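You operate a simulated robot arm through the tools that you are given. There is no shell and no other tool. Be economical: measure what you need, move in short steps, check, and stop when the job is done.

Carry out the task below with a simulated robot arm. There is one attempt and no reset: what you move stays moved.

TASK
Count the blue sealing blocks on the trial bench top, then put as many of the blue shim blocks from the trial bench top on the black cover plate.
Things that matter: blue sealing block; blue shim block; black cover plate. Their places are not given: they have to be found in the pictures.

It is judged by the outcome, as a careful person would: the job done as asked, and still so three seconds after it is handed in. It fails if anything else is knocked over, pushed out of place, dropped, spilled or broken.

THE ROBOT
A 7-joint arm with a two-finger parallel gripper, fixed in place. Base frame: the origin is at the foot of the arm, x ahead of it, y to its left, z up; the work surface is at about z = 0. Lengths are in m, angles in rad, forces in N, time in s.
With the tool pointing down near the work surface it reaches from about 0.22 to 0.58 m from the base axis. Its first joint turns from -1.152 to 1.152 rad. Payload 2.5 kg.
Tool frame: the origin (TCP) lies between the finger pads and is the grasp point; the fingertips stand 0.023 m ahead of it; z points along the fingers, y is the line along which they close. The gripper opens to 0.094 m. The fingers are 0.038 m wide and 0.01 m thick; the gripper's body (0.054 by 0.096 m) begins 0.039 m behind the TCP.
Orientation is that of the tool frame in the base frame, as a unit quaternion [x, y, z, w]. With the fingers straight down and closing along the base's y, the tool's x points along the base's -x, its y along +y and its z along -z.

THE INTERFACE
- The arm moves only by the tool apply_moves. Its argument "deltas" is a list of rows, each an object (a shift or turn left out is 0, a gripper value left out holds the last) with "dr": the turn, a rotation vector about the tool's x, y, z in units of 45 degrees (1.0 is 45 degrees), a list of three; "slide": the shift along the tool's x, y, z in units of 500 mm (1.0 is 500 mm), a list of three; "claw": the closure, from 0 (fully open) to 1 (shut). In form: [{"dr": [wx, wy, wz], "slide": [dx, dy, dz], "claw": claw}, ...]. A call has 1 to 20 rows; each row is the pose to reach, as a shift and turn from the pose commanded when the call began, along the tool's axes at that moment. A call with a number of a shift or a turn outside -1 to 1 is refused whole. A row lasts 0.2 s, in which the tool goes at most 0.05 m and 0.15 rad; a call with a longer step from one row to the next is refused whole, and so is a gripper value outside its range. A pose out of reach is approached as far as the arm can. The call stops where the force on the tool passes 40 N (or 10 N more than at its start, if that is more) or the arm is blocked; 0.2 s more then pass. The fingers move at their own pace (about 0.108 m/s each) and stop on an object; they squeeze with about 42 N. The grip force told is the motor's: it shows also when the fingers shut on nothing. Time passes only in rows, and 0.2 s behind the last, so rows that repeat a pose let the fingers close. It gives the time, the measured TCP pose, the force on the tool (base axes), the opening and the grip force at its end, in the units of the frame above (readings bear some noise).
- Cameras (640 x 400 px; columns grow to the right, rows downward): "scene" is fixed at [0.0987, -0.4034, 0.5613]; the picture's right is [0.97, -0.25, 0.00], its down [-0.10, -0.37, -0.93] and it looks along [0.24, 0.90, -0.38] (base axes); focal length 315 px, centre (320, 200). "wrist" rides on the gripper at [-0.039, 0, -0.044] in the tool frame; the picture's right is [0.00, -1.00, 0.00], its down [0.97, 0.00, -0.24] and it looks along [0.24, 0.00, 0.97] (tool axes); focal length 218 px, centre (320, 200).
- get_image(camera): a new picture of that camera. No time passes.
- locate(camera, pixels): for up to 12 pixels [column, row] of the newest picture of that camera ("zoom" is the newest enlarged one), the place [x, y, z] in the base frame of the surface seen there, good to about 0.003 m, but the place of the scene camera against the robot may be out by one fixed shift of up to 0.018 m in any direction. No time passes.
- inspect(camera, box): a new picture of the part [left, top, right, bottom] of that camera's present view, enlarged. No time passes.
- close_job(): hands the job in; it is judged then, once.

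Work in short steps. Measure before you move; look again where a grasp or a placing could have gone wrong, and mend it. You have 60 turns and 20 pictures in all, the two below and enlarged ones among them. Open the gripper and draw the arm clear of the work before you hand the job in, unless the task says otherwise; then end with one line.

The tools are called as a command line: name --argument value ..., lists and objects as JSON in quotes. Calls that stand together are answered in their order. apply_moves: Moves the arm, as the interface text tells. Its arguments: {"type":"object","properties":{"deltas":{"type":"array"}},"required":["deltas"]} The other tools are called the same way: get_image (camera) takes a picture; locate (camera, pixels) gives the place of the surface under pixels of a picture; inspect (camera, box) takes an enlarged picture of a part of a camera's view; close_job () hands the job in.

At the start:

```text
time: 0.0
tcp_pos: [0.2821, 0.3554, 0.3075]
orientation: [-0.001, 1.0, 0.0, 0.0]
wrist_force: [0.0, -0.3, -0.1]
finger_gap: 0.0942
grasp_force: 0.1
```

scene: 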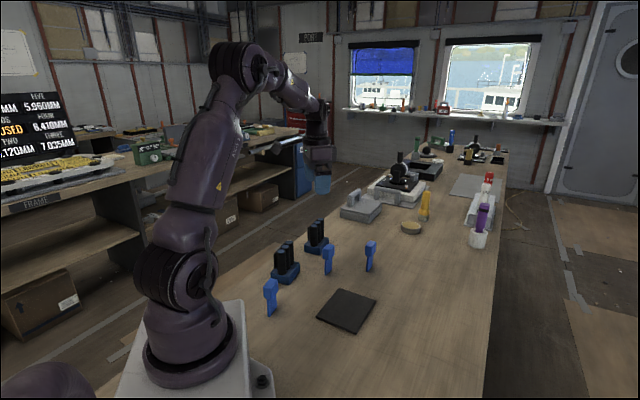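
wrist: 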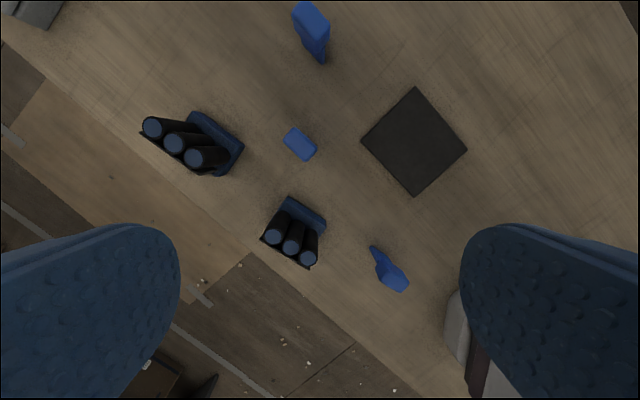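

The scene shows two blue bases with black cylinders (about 285,265 and 317,238) and three upright blue pieces (270,297), (328,260) and (370,255). I'll zoom in to identify them.

inspect --camera "scene" --box '[240, 200, 400, 340]'

inspect --camera "scene" --box '[330, 110, 520, 250]'

inspect --camera "wrist" --box '[120, 0, 480, 300]'

```text
2.86 times, centred on (320, 270) of scene
```

zoom: 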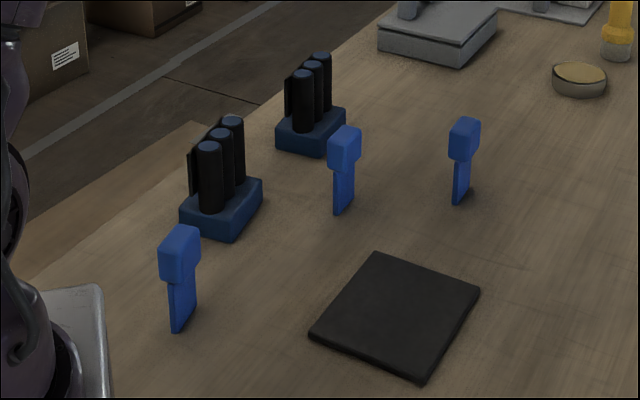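

```text
2.86 times, centred on (425, 180) of scene
```

zoom: 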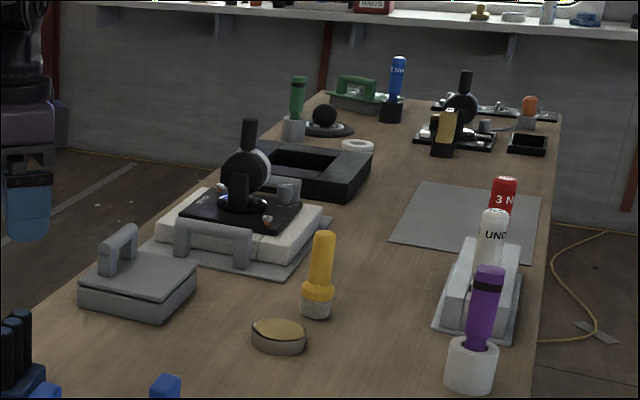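

```text
1.33 times, centred on (300, 150) of wrist
```

zoom: 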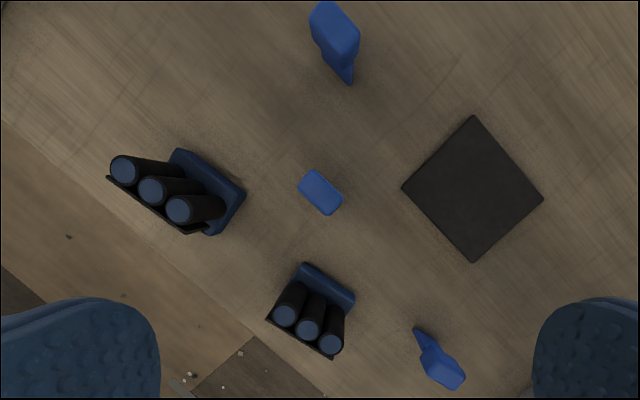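

Two pieces have a dark blue base with three black posts, which I take as the sealing blocks. Three bright blue pieces with a thin stem and a head look like the shims. I'll measure the shims' heads and feet, the plate and the sealing blocks.

locate --camera "wrist" --pixels '[[299, 10], [313, 18], [322, 61], [300, 144], [287, 137], [312, 150], [395, 280], [375, 250], [415, 88], [361, 140], [466, 150], [415, 197]]'

locate --camera "scene" --pixels '[[267, 288], [273, 281], [271, 313], [328, 250], [330, 269], [371, 247], [370, 269], [347, 310], [285, 272], [316, 245]]'

```text
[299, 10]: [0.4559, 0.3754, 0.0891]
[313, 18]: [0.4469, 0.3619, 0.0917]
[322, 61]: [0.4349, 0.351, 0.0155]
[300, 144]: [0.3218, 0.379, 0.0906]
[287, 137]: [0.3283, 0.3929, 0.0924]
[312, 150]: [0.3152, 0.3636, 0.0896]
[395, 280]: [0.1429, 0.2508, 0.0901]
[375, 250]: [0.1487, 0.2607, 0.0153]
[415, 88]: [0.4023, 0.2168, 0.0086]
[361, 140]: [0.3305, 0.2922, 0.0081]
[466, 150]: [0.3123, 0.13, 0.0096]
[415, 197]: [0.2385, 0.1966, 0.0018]
```

```text
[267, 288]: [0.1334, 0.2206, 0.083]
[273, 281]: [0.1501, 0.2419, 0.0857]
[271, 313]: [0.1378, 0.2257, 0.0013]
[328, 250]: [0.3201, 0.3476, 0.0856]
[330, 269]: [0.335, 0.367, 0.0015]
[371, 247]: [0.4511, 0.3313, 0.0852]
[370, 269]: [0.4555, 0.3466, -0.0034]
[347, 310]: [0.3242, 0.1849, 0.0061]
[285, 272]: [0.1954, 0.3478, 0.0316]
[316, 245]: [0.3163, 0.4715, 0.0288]
```

The plate centre is about (0.32, 0.21) with its top at z≈0.009. The shims stand about 0.09 m high, with B at (0.322, 0.379) and C at (0.143, 0.251) the easiest to reach. I'll move above B for a close view.

apply_moves --deltas '[{"slide": [-0.027, 0.015, 0.05]}, {"slide": [-0.054, 0.03, 0.1]}, {"slide": [-0.08, 0.046, 0.16]}, {"slide": [-0.08, 0.046, 0.16]}]'

get_image --camera "wrist"

```text
time: 1.0
tcp_pos: [0.3209, 0.3761, 0.2283]
orientation: [0.0, 1.0, 0.0, 0.0]
wrist_force: [1.0, 0.3, -0.5]
finger_gap: 0.0939
grasp_force: 0.1
```

```text
14 pictures are left
```

wrist: 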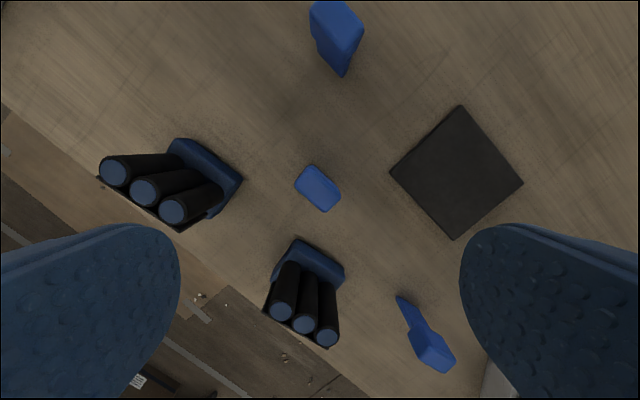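

inspect --camera "wrist" --box '[270, 155, 366, 215]'

```text
6.67 times, centred on (318, 185) of wrist
```

zoom: 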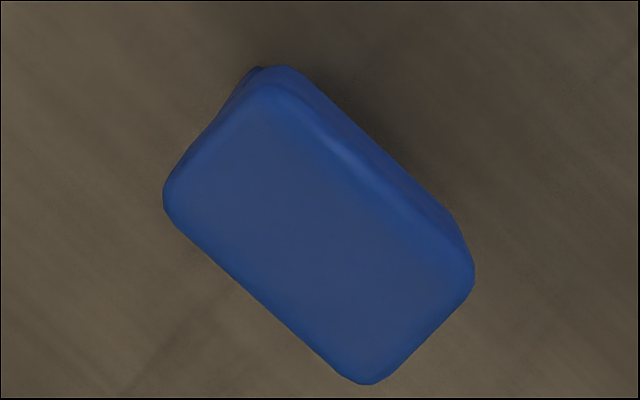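

locate --camera "zoom" --pixels '[[272, 95], [458, 270], [365, 372], [175, 202], [318, 235], [120, 390]]'

locate --camera "wrist" --pixels '[[172, 208], [145, 190], [116, 172], [282, 310], [305, 323], [327, 337], [331, 18], [342, 72], [425, 338], [458, 172], [445, 345], [430, 368]]'

```text
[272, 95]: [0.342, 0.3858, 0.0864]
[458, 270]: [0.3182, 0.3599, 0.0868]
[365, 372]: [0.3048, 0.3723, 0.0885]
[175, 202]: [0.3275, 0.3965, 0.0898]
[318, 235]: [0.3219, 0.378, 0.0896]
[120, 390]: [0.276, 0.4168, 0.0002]
```

```text
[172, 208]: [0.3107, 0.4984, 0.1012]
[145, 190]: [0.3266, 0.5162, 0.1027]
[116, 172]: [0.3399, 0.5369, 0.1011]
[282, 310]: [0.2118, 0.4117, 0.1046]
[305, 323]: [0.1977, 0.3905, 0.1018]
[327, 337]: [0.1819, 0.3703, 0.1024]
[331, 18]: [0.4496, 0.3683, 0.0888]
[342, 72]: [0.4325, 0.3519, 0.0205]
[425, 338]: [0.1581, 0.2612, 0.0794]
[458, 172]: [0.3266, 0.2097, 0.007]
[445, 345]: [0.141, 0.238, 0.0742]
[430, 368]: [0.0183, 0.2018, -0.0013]
```

Head B is centred at (0.323, 0.379), top z≈0.089, with its long axis about 47° from x and a width of about 0.02. I'll turn the tool −45° about its z so the fingers close across the short side, then go down.

apply_moves --deltas '[{"dr": [0, 0, -0.17], "claw": 0.35}, {"dr": [0, 0, -0.34]}, {"dr": [0, 0, -0.51]}, {"dr": [0, 0, -0.68]}, {"dr": [0, 0, -0.85]}, {"dr": [0, 0, -1.0], "slide": [-0.004, 0.005, 0]}, {"dr": [0, 0, -1.0], "slide": [-0.004, 0.005, 0]}]'

```text
time: 2.6
tcp_pos: [0.3243, 0.3801, 0.2282]
orientation: [-0.383, 0.924, 0.001, 0.0]
wrist_force: [0.4, 1.0, 0.0]
finger_gap: 0.0611
grasp_force: 0.1
```

apply_moves --deltas '[{"dr": [0, 0, -0.044], "slide": [0, 0, 0.08]}, {"dr": [0, 0, -0.044], "slide": [0, 0, 0.16]}, {"dr": [0, 0, -0.044], "slide": [0, 0, 0.24]}, {"dr": [0, 0, -0.044], "slide": [0, 0, 0.3]}, {"dr": [0, 0, -0.044], "slide": [0, 0, 0.3]}]'

get_image --camera "wrist"

```text
time: 3.8
tcp_pos: [0.3235, 0.3796, 0.078]
orientation: [-0.399, 0.917, 0.0, -0.001]
wrist_force: [0.0, -0.5, 0.6]
finger_gap: 0.0612
grasp_force: 0.1
```

```text
12 pictures are left
```

wrist: 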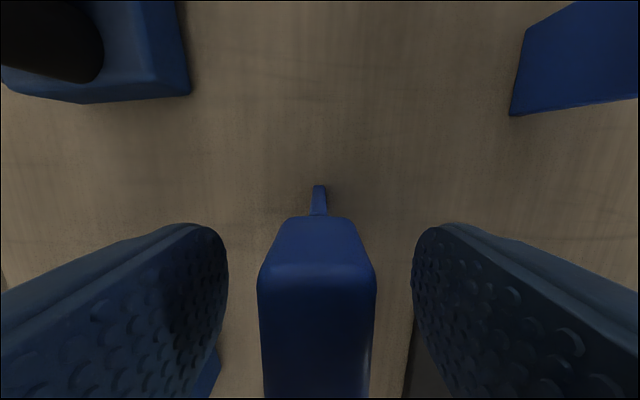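

The head sits centred between the fingers and aligned with them. I'll close the gripper.

apply_moves --deltas '[{"claw": 0.9}, {"claw": 0.9}, {"claw": 0.9}, {"claw": 0.9}]'

```text
time: 4.8
tcp_pos: [0.323, 0.3797, 0.0776]
orientation: [-0.399, 0.917, 0.0, 0.0]
wrist_force: [0.2, 0.1, -0.1]
finger_gap: 0.023
grasp_force: 42.1
```

The grip is firm (gap 0.023). I'll lift 5 cm and carry it to the plate, aiming for (0.342, 0.230).

apply_moves --deltas '[{"slide": [0, 0, -0.05]}, {"slide": [0, 0, -0.1]}, {"slide": [0.04, -0.048, -0.1]}, {"slide": [0.08, -0.096, -0.1]}, {"slide": [0.12, -0.144, -0.1]}, {"slide": [0.16, -0.193, -0.1]}, {"slide": [0.1926, -0.2318, -0.1]}, {"slide": [0.1926, -0.2318, -0.1]}]'

get_image --camera "scene"

get_image --camera "wrist"

```text
time: 6.6
tcp_pos: [0.3434, 0.231, 0.1278]
orientation: [-0.399, 0.917, -0.001, 0.0]
wrist_force: [0.5, 0.7, 0.1]
finger_gap: 0.0229
grasp_force: 41.9
```

```text
11 pictures are left
```

scene: 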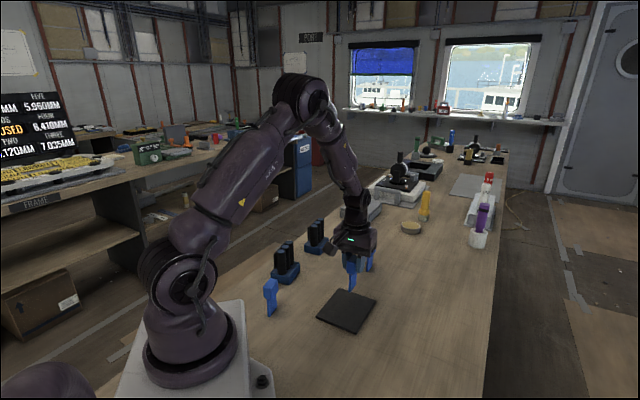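

```text
10 pictures are left
```

wrist: 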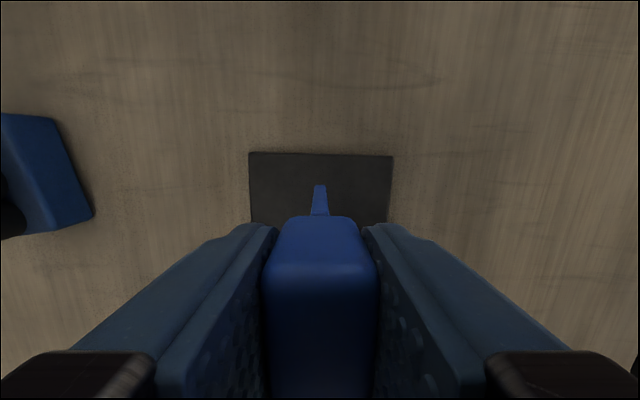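

locate --camera "wrist" --pixels '[[252, 156], [389, 159], [252, 215], [387, 215], [320, 192], [320, 170]]'

locate --camera "scene" --pixels '[[335, 289], [376, 297], [318, 319], [356, 333], [346, 312]]'

```text
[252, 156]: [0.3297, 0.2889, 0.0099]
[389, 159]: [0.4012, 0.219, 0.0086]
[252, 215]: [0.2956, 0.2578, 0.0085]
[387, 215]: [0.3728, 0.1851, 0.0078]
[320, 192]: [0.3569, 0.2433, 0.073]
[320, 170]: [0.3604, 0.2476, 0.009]
```

```text
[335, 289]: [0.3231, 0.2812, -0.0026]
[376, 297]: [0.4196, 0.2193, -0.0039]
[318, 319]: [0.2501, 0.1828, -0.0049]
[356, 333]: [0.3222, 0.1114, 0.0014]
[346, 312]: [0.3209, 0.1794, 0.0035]
```

The plate's far edge midpoint is at (0.3655, 0.254), top z≈0.0085, and the shim hangs well inside it. I'll lower to just above contact.

apply_moves --deltas '[{"slide": [0, 0, 0.04]}, {"slide": [0, 0, 0.07]}, {"slide": [0, 0, 0.078]}, {"slide": [0, 0, 0.081]}, {"slide": [0, 0, 0.081]}]'

```text
time: 7.8
tcp_pos: [0.3424, 0.2326, 0.0885]
orientation: [-0.399, 0.917, 0.0, 0.001]
wrist_force: [-0.8, 0.3, 0.1]
finger_gap: 0.0232
grasp_force: 41.8
```

apply_moves --deltas '[{"slide": [0, 0, 0.001]}, {"slide": [0, 0, 0.002]}, {"slide": [0, 0, 0.003]}, {"slide": [0, 0, 0.003]}]'

```text
time: 8.8
tcp_pos: [0.3431, 0.2311, 0.0861]
orientation: [-0.399, 0.917, -0.001, 0.0]
wrist_force: [-0.3, -0.1, -0.7]
finger_gap: 0.0231
grasp_force: 41.9
```

apply_moves --deltas '[{"slide": [0, 0, 0.001]}, {"slide": [0, 0, 0.002]}, {"slide": [0, 0, 0.002]}]'

inspect --camera "scene" --box '[290, 220, 430, 340]'

```text
time: 9.6
tcp_pos: [0.3416, 0.2314, 0.086]
orientation: [-0.399, 0.917, 0.0, 0.0]
wrist_force: [-3.7, -2.1, 13.7]
finger_gap: 0.023
grasp_force: 42.1
```

```text
3.33 times, centred on (360, 280) of scene
```

zoom: 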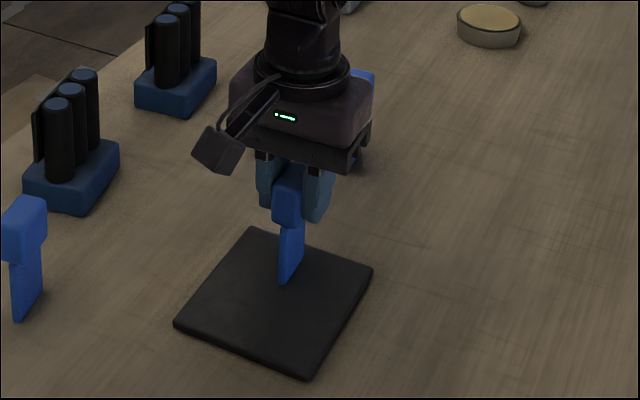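

Contact with the plate reads 13.7 N. I'll back off half a millimetre to relieve the load, open slowly to a modest gap, and then rise.

apply_moves --deltas '[{"slide": [0, 0, -0.001]}, {"slide": [0, 0, -0.001], "claw": 0.7}, {"slide": [0, 0, -0.001], "claw": 0.5}, {"slide": [0, 0, -0.001], "claw": 0.4}, {"slide": [0, 0, -0.001], "claw": 0.4}, {"slide": [0, 0, -0.05]}, {"slide": [0, 0, -0.12]}, {"slide": [0, 0, -0.2]}, {"slide": [0, 0, -0.26]}, {"slide": [0, 0, -0.26]}]'

get_image --camera "wrist"

```text
time: 11.8
tcp_pos: [0.3437, 0.2312, 0.2157]
orientation: [-0.399, 0.917, 0.0, 0.0]
wrist_force: [0.2, 0.2, 0.1]
finger_gap: 0.0563
grasp_force: 0.0
```

```text
8 pictures are left
```

wrist: 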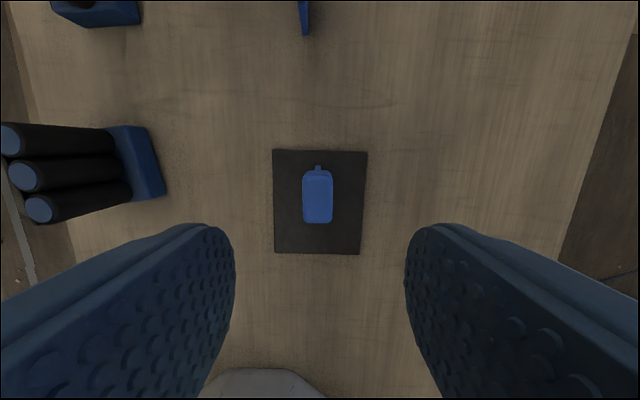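

Shim B stands upright on the plate. Next I'll move above shim C, near (0.143, 0.248).

apply_moves --deltas '[{"slide": [0.045, 0.057, 0]}, {"slide": [0.09, 0.114, 0]}, {"slide": [0.135, 0.172, 0]}, {"slide": [0.18, 0.229, 0]}, {"slide": [0.225, 0.286, 0]}, {"slide": [0.2487, 0.3163, 0]}, {"slide": [0.2487, 0.3163, 0]}]'

get_image --camera "wrist"

```text
time: 13.4
tcp_pos: [0.1414, 0.2473, 0.2155]
orientation: [-0.399, 0.917, 0.001, 0.001]
wrist_force: [0.6, -0.1, 0.3]
finger_gap: 0.0561
grasp_force: 0.0
```

```text
7 pictures are left
```

wrist: 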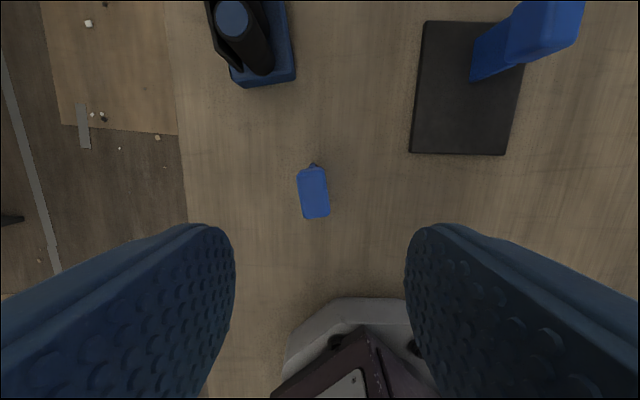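

inspect --camera "wrist" --box '[266, 160, 362, 220]'

```text
6.67 times, centred on (314, 190) of wrist
```

zoom: 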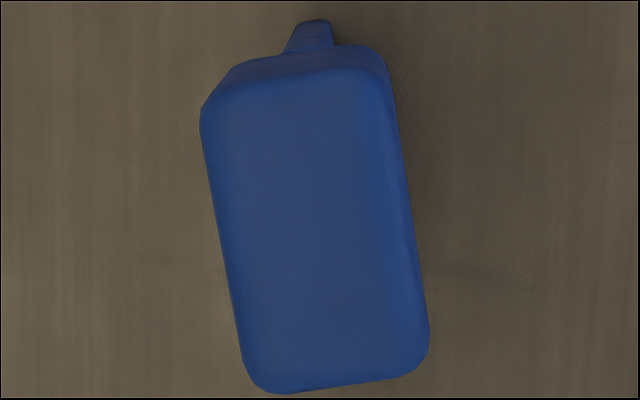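

locate --camera "zoom" --pixels '[[213, 105], [375, 80], [255, 380], [415, 358], [314, 230], [295, 95], [335, 370]]'

```text
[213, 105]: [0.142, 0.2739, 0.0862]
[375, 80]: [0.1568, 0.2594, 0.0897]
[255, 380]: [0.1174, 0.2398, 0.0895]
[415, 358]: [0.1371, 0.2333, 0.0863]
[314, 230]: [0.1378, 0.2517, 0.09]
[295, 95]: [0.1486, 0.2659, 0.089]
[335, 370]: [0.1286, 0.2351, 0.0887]
```

Head C is centred at about (0.138, 0.2515) and sits 8.5° further round than the tool. I'll correct for that and descend.

apply_moves --deltas '[{"dr": [0, 0, -0.1], "slide": [-0.0025, 0.0106, 0]}, {"dr": [0, 0, -0.189], "slide": [-0.0025, 0.0106, 0.05]}, {"dr": [0, 0, -0.189], "slide": [-0.0025, 0.0106, 0.13]}, {"dr": [0, 0, -0.189], "slide": [-0.0025, 0.0106, 0.21]}, {"dr": [0, 0, -0.189], "slide": [-0.0025, 0.0106, 0.275]}, {"dr": [0, 0, -0.189], "slide": [-0.0025, 0.0106, 0.275]}]'

get_image --camera "wrist"

```text
time: 14.8
tcp_pos: [0.1392, 0.2513, 0.0769]
orientation: [-0.466, 0.885, 0.001, 0.0]
wrist_force: [0.0, -0.6, 0.4]
finger_gap: 0.0562
grasp_force: 0.1
```

```text
5 pictures are left
```

wrist: 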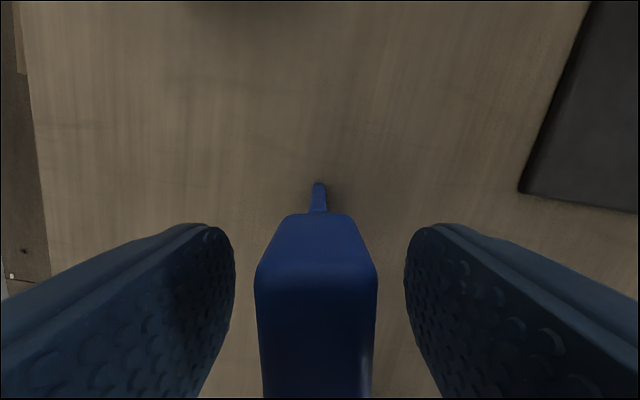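

Shim C is centred between the fingers. I'll close on it, then lift high enough (10 cm) to clear everything.

apply_moves --deltas '[{"claw": 0.9}, {"claw": 0.9}, {"claw": 0.9}, {"claw": 0.9}, {"slide": [0, 0, -0.05]}, {"slide": [0, 0, -0.12]}, {"slide": [0, 0, -0.2]}, {"slide": [0, 0, -0.2]}]'

```text
time: 16.6
tcp_pos: [0.1364, 0.2533, 0.1792]
orientation: [-0.466, 0.885, 0.0, 0.0]
wrist_force: [0.3, -0.1, -0.5]
finger_gap: 0.0229
grasp_force: 41.5
```

Shim C is held. I'll carry it to (0.302, 0.187), the near half of the plate, turning back 8.5° to line up with shim B.

apply_moves --deltas '[{"dr": [0, 0, 0.04], "slide": [-0.016, -0.069, 0]}, {"dr": [0, 0, 0.08], "slide": [-0.032, -0.137, 0]}, {"dr": [0, 0, 0.12], "slide": [-0.047, -0.206, 0]}, {"dr": [0, 0, 0.16], "slide": [-0.063, -0.275, 0]}, {"dr": [0, 0, 0.189], "slide": [-0.079, -0.3435, 0]}, {"dr": [0, 0, 0.189], "slide": [-0.079, -0.3435, 0]}, {"dr": [0, 0, 0.189], "slide": [-0.079, -0.3435, 0.06]}, {"dr": [0, 0, 0.189], "slide": [-0.079, -0.3435, 0.1]}, {"dr": [0, 0, 0.189], "slide": [-0.079, -0.3435, 0.1]}]'

inspect --camera "scene" --box '[270, 220, 410, 340]'

```text
time: 18.6
tcp_pos: [0.3042, 0.1868, 0.1273]
orientation: [-0.399, 0.917, 0.0, 0.0]
wrist_force: [-0.4, -0.3, -0.6]
finger_gap: 0.0233
grasp_force: 42.1
```

```text
3.33 times, centred on (340, 280) of scene
```

zoom: 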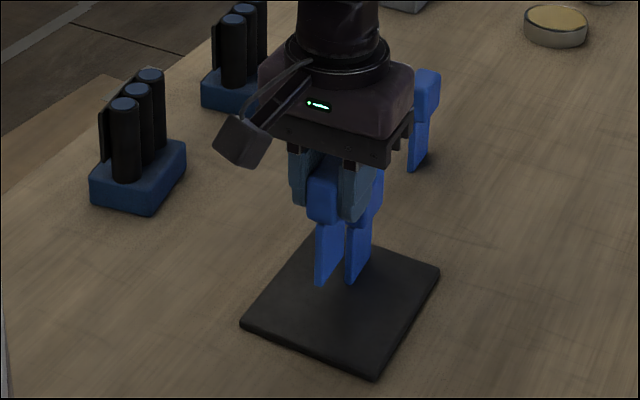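

It hangs over the near half of the plate. I'll lower gently to contact height, as before.

apply_moves --deltas '[{"slide": [0, 0, 0.03]}, {"slide": [0, 0, 0.055]}, {"slide": [0, 0, 0.072]}, {"slide": [0, 0, 0.078]}, {"slide": [0, 0, 0.08]}, {"slide": [0, 0, 0.08]}]'

```text
time: 20.0
tcp_pos: [0.3027, 0.1875, 0.0886]
orientation: [-0.399, 0.917, 0.001, 0.0]
wrist_force: [1.1, 0.6, 0.5]
finger_gap: 0.023
grasp_force: 42.2
```

apply_moves --deltas '[{"slide": [0, 0, 0.001]}, {"slide": [0, 0, 0.002]}, {"slide": [0, 0, 0.003]}, {"slide": [0, 0, 0.003]}]'

```text
time: 21.0
tcp_pos: [0.3026, 0.1867, 0.0864]
orientation: [-0.399, 0.917, 0.001, 0.0]
wrist_force: [0.2, -1.1, -0.5]
finger_gap: 0.0233
grasp_force: 41.8
```

apply_moves --deltas '[{"slide": [0, 0, 0.001]}, {"slide": [0, 0, 0.002]}, {"slide": [0, 0, 0.002]}]'

```text
time: 21.8
tcp_pos: [0.3024, 0.1868, 0.0843]
orientation: [-0.398, 0.917, 0.0, 0.0]
wrist_force: [1.3, -0.9, 1.9]
finger_gap: 0.0231
grasp_force: 41.8
```

apply_moves --deltas '[{"slide": [0, 0, 0.0005]}, {"slide": [0, 0, 0.001]}, {"slide": [0, 0, 0.001]}]'

```text
time: 22.6
tcp_pos: [0.3026, 0.187, 0.0851]
orientation: [-0.399, 0.917, 0.0, 0.0]
wrist_force: [-3.0, -1.9, 13.7]
finger_gap: 0.023
grasp_force: 41.7
```

Contact again reads 13.7 N. I'll ease off, release and rise clear.

apply_moves --deltas '[{"slide": [0, 0, -0.001]}, {"slide": [0, 0, -0.001], "claw": 0.7}, {"slide": [0, 0, -0.001], "claw": 0.5}, {"slide": [0, 0, -0.001], "claw": 0.4}, {"slide": [0, 0, -0.001], "claw": 0.4}, {"slide": [0, 0, -0.05]}, {"slide": [0, 0, -0.12]}, {"slide": [0, 0, -0.2]}, {"slide": [0, 0, -0.28]}, {"slide": [0, 0, -0.36]}, {"slide": [0, 0, -0.36], "claw": 0}, {"slide": [0, 0, -0.36], "claw": 0}]'

get_image --camera "wrist"

get_image --camera "scene"

```text
time: 25.2
tcp_pos: [0.3042, 0.1892, 0.2628]
orientation: [-0.399, 0.917, -0.001, 0.0]
wrist_force: [0.4, 1.0, 0.3]
finger_gap: 0.0942
grasp_force: 0.1
```

```text
3 pictures are left
```

wrist: 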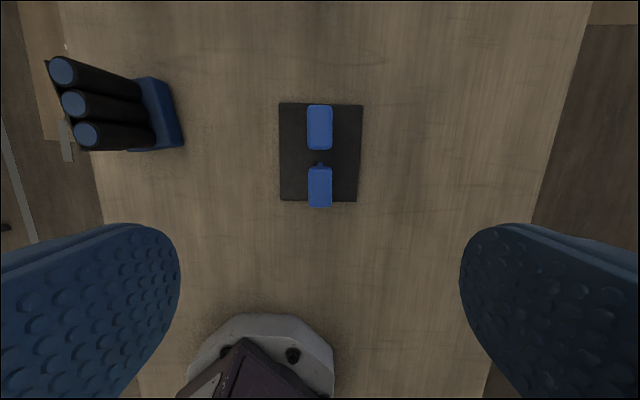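

```text
2 pictures are left
```

scene: 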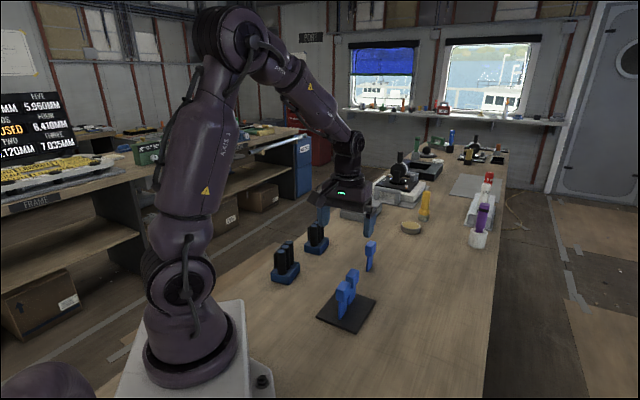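

I counted two blue sealing blocks, and two blue shim blocks now stand on the black cover plate. The gripper is open and clear above them, so I'm handing the job in.

close_job

```text
The job is handed in.
```

I counted two blue sealing blocks on the bench top and stood two blue shim blocks upright on the black cover plate; the third shim block was left where it was, and the job is handed in.
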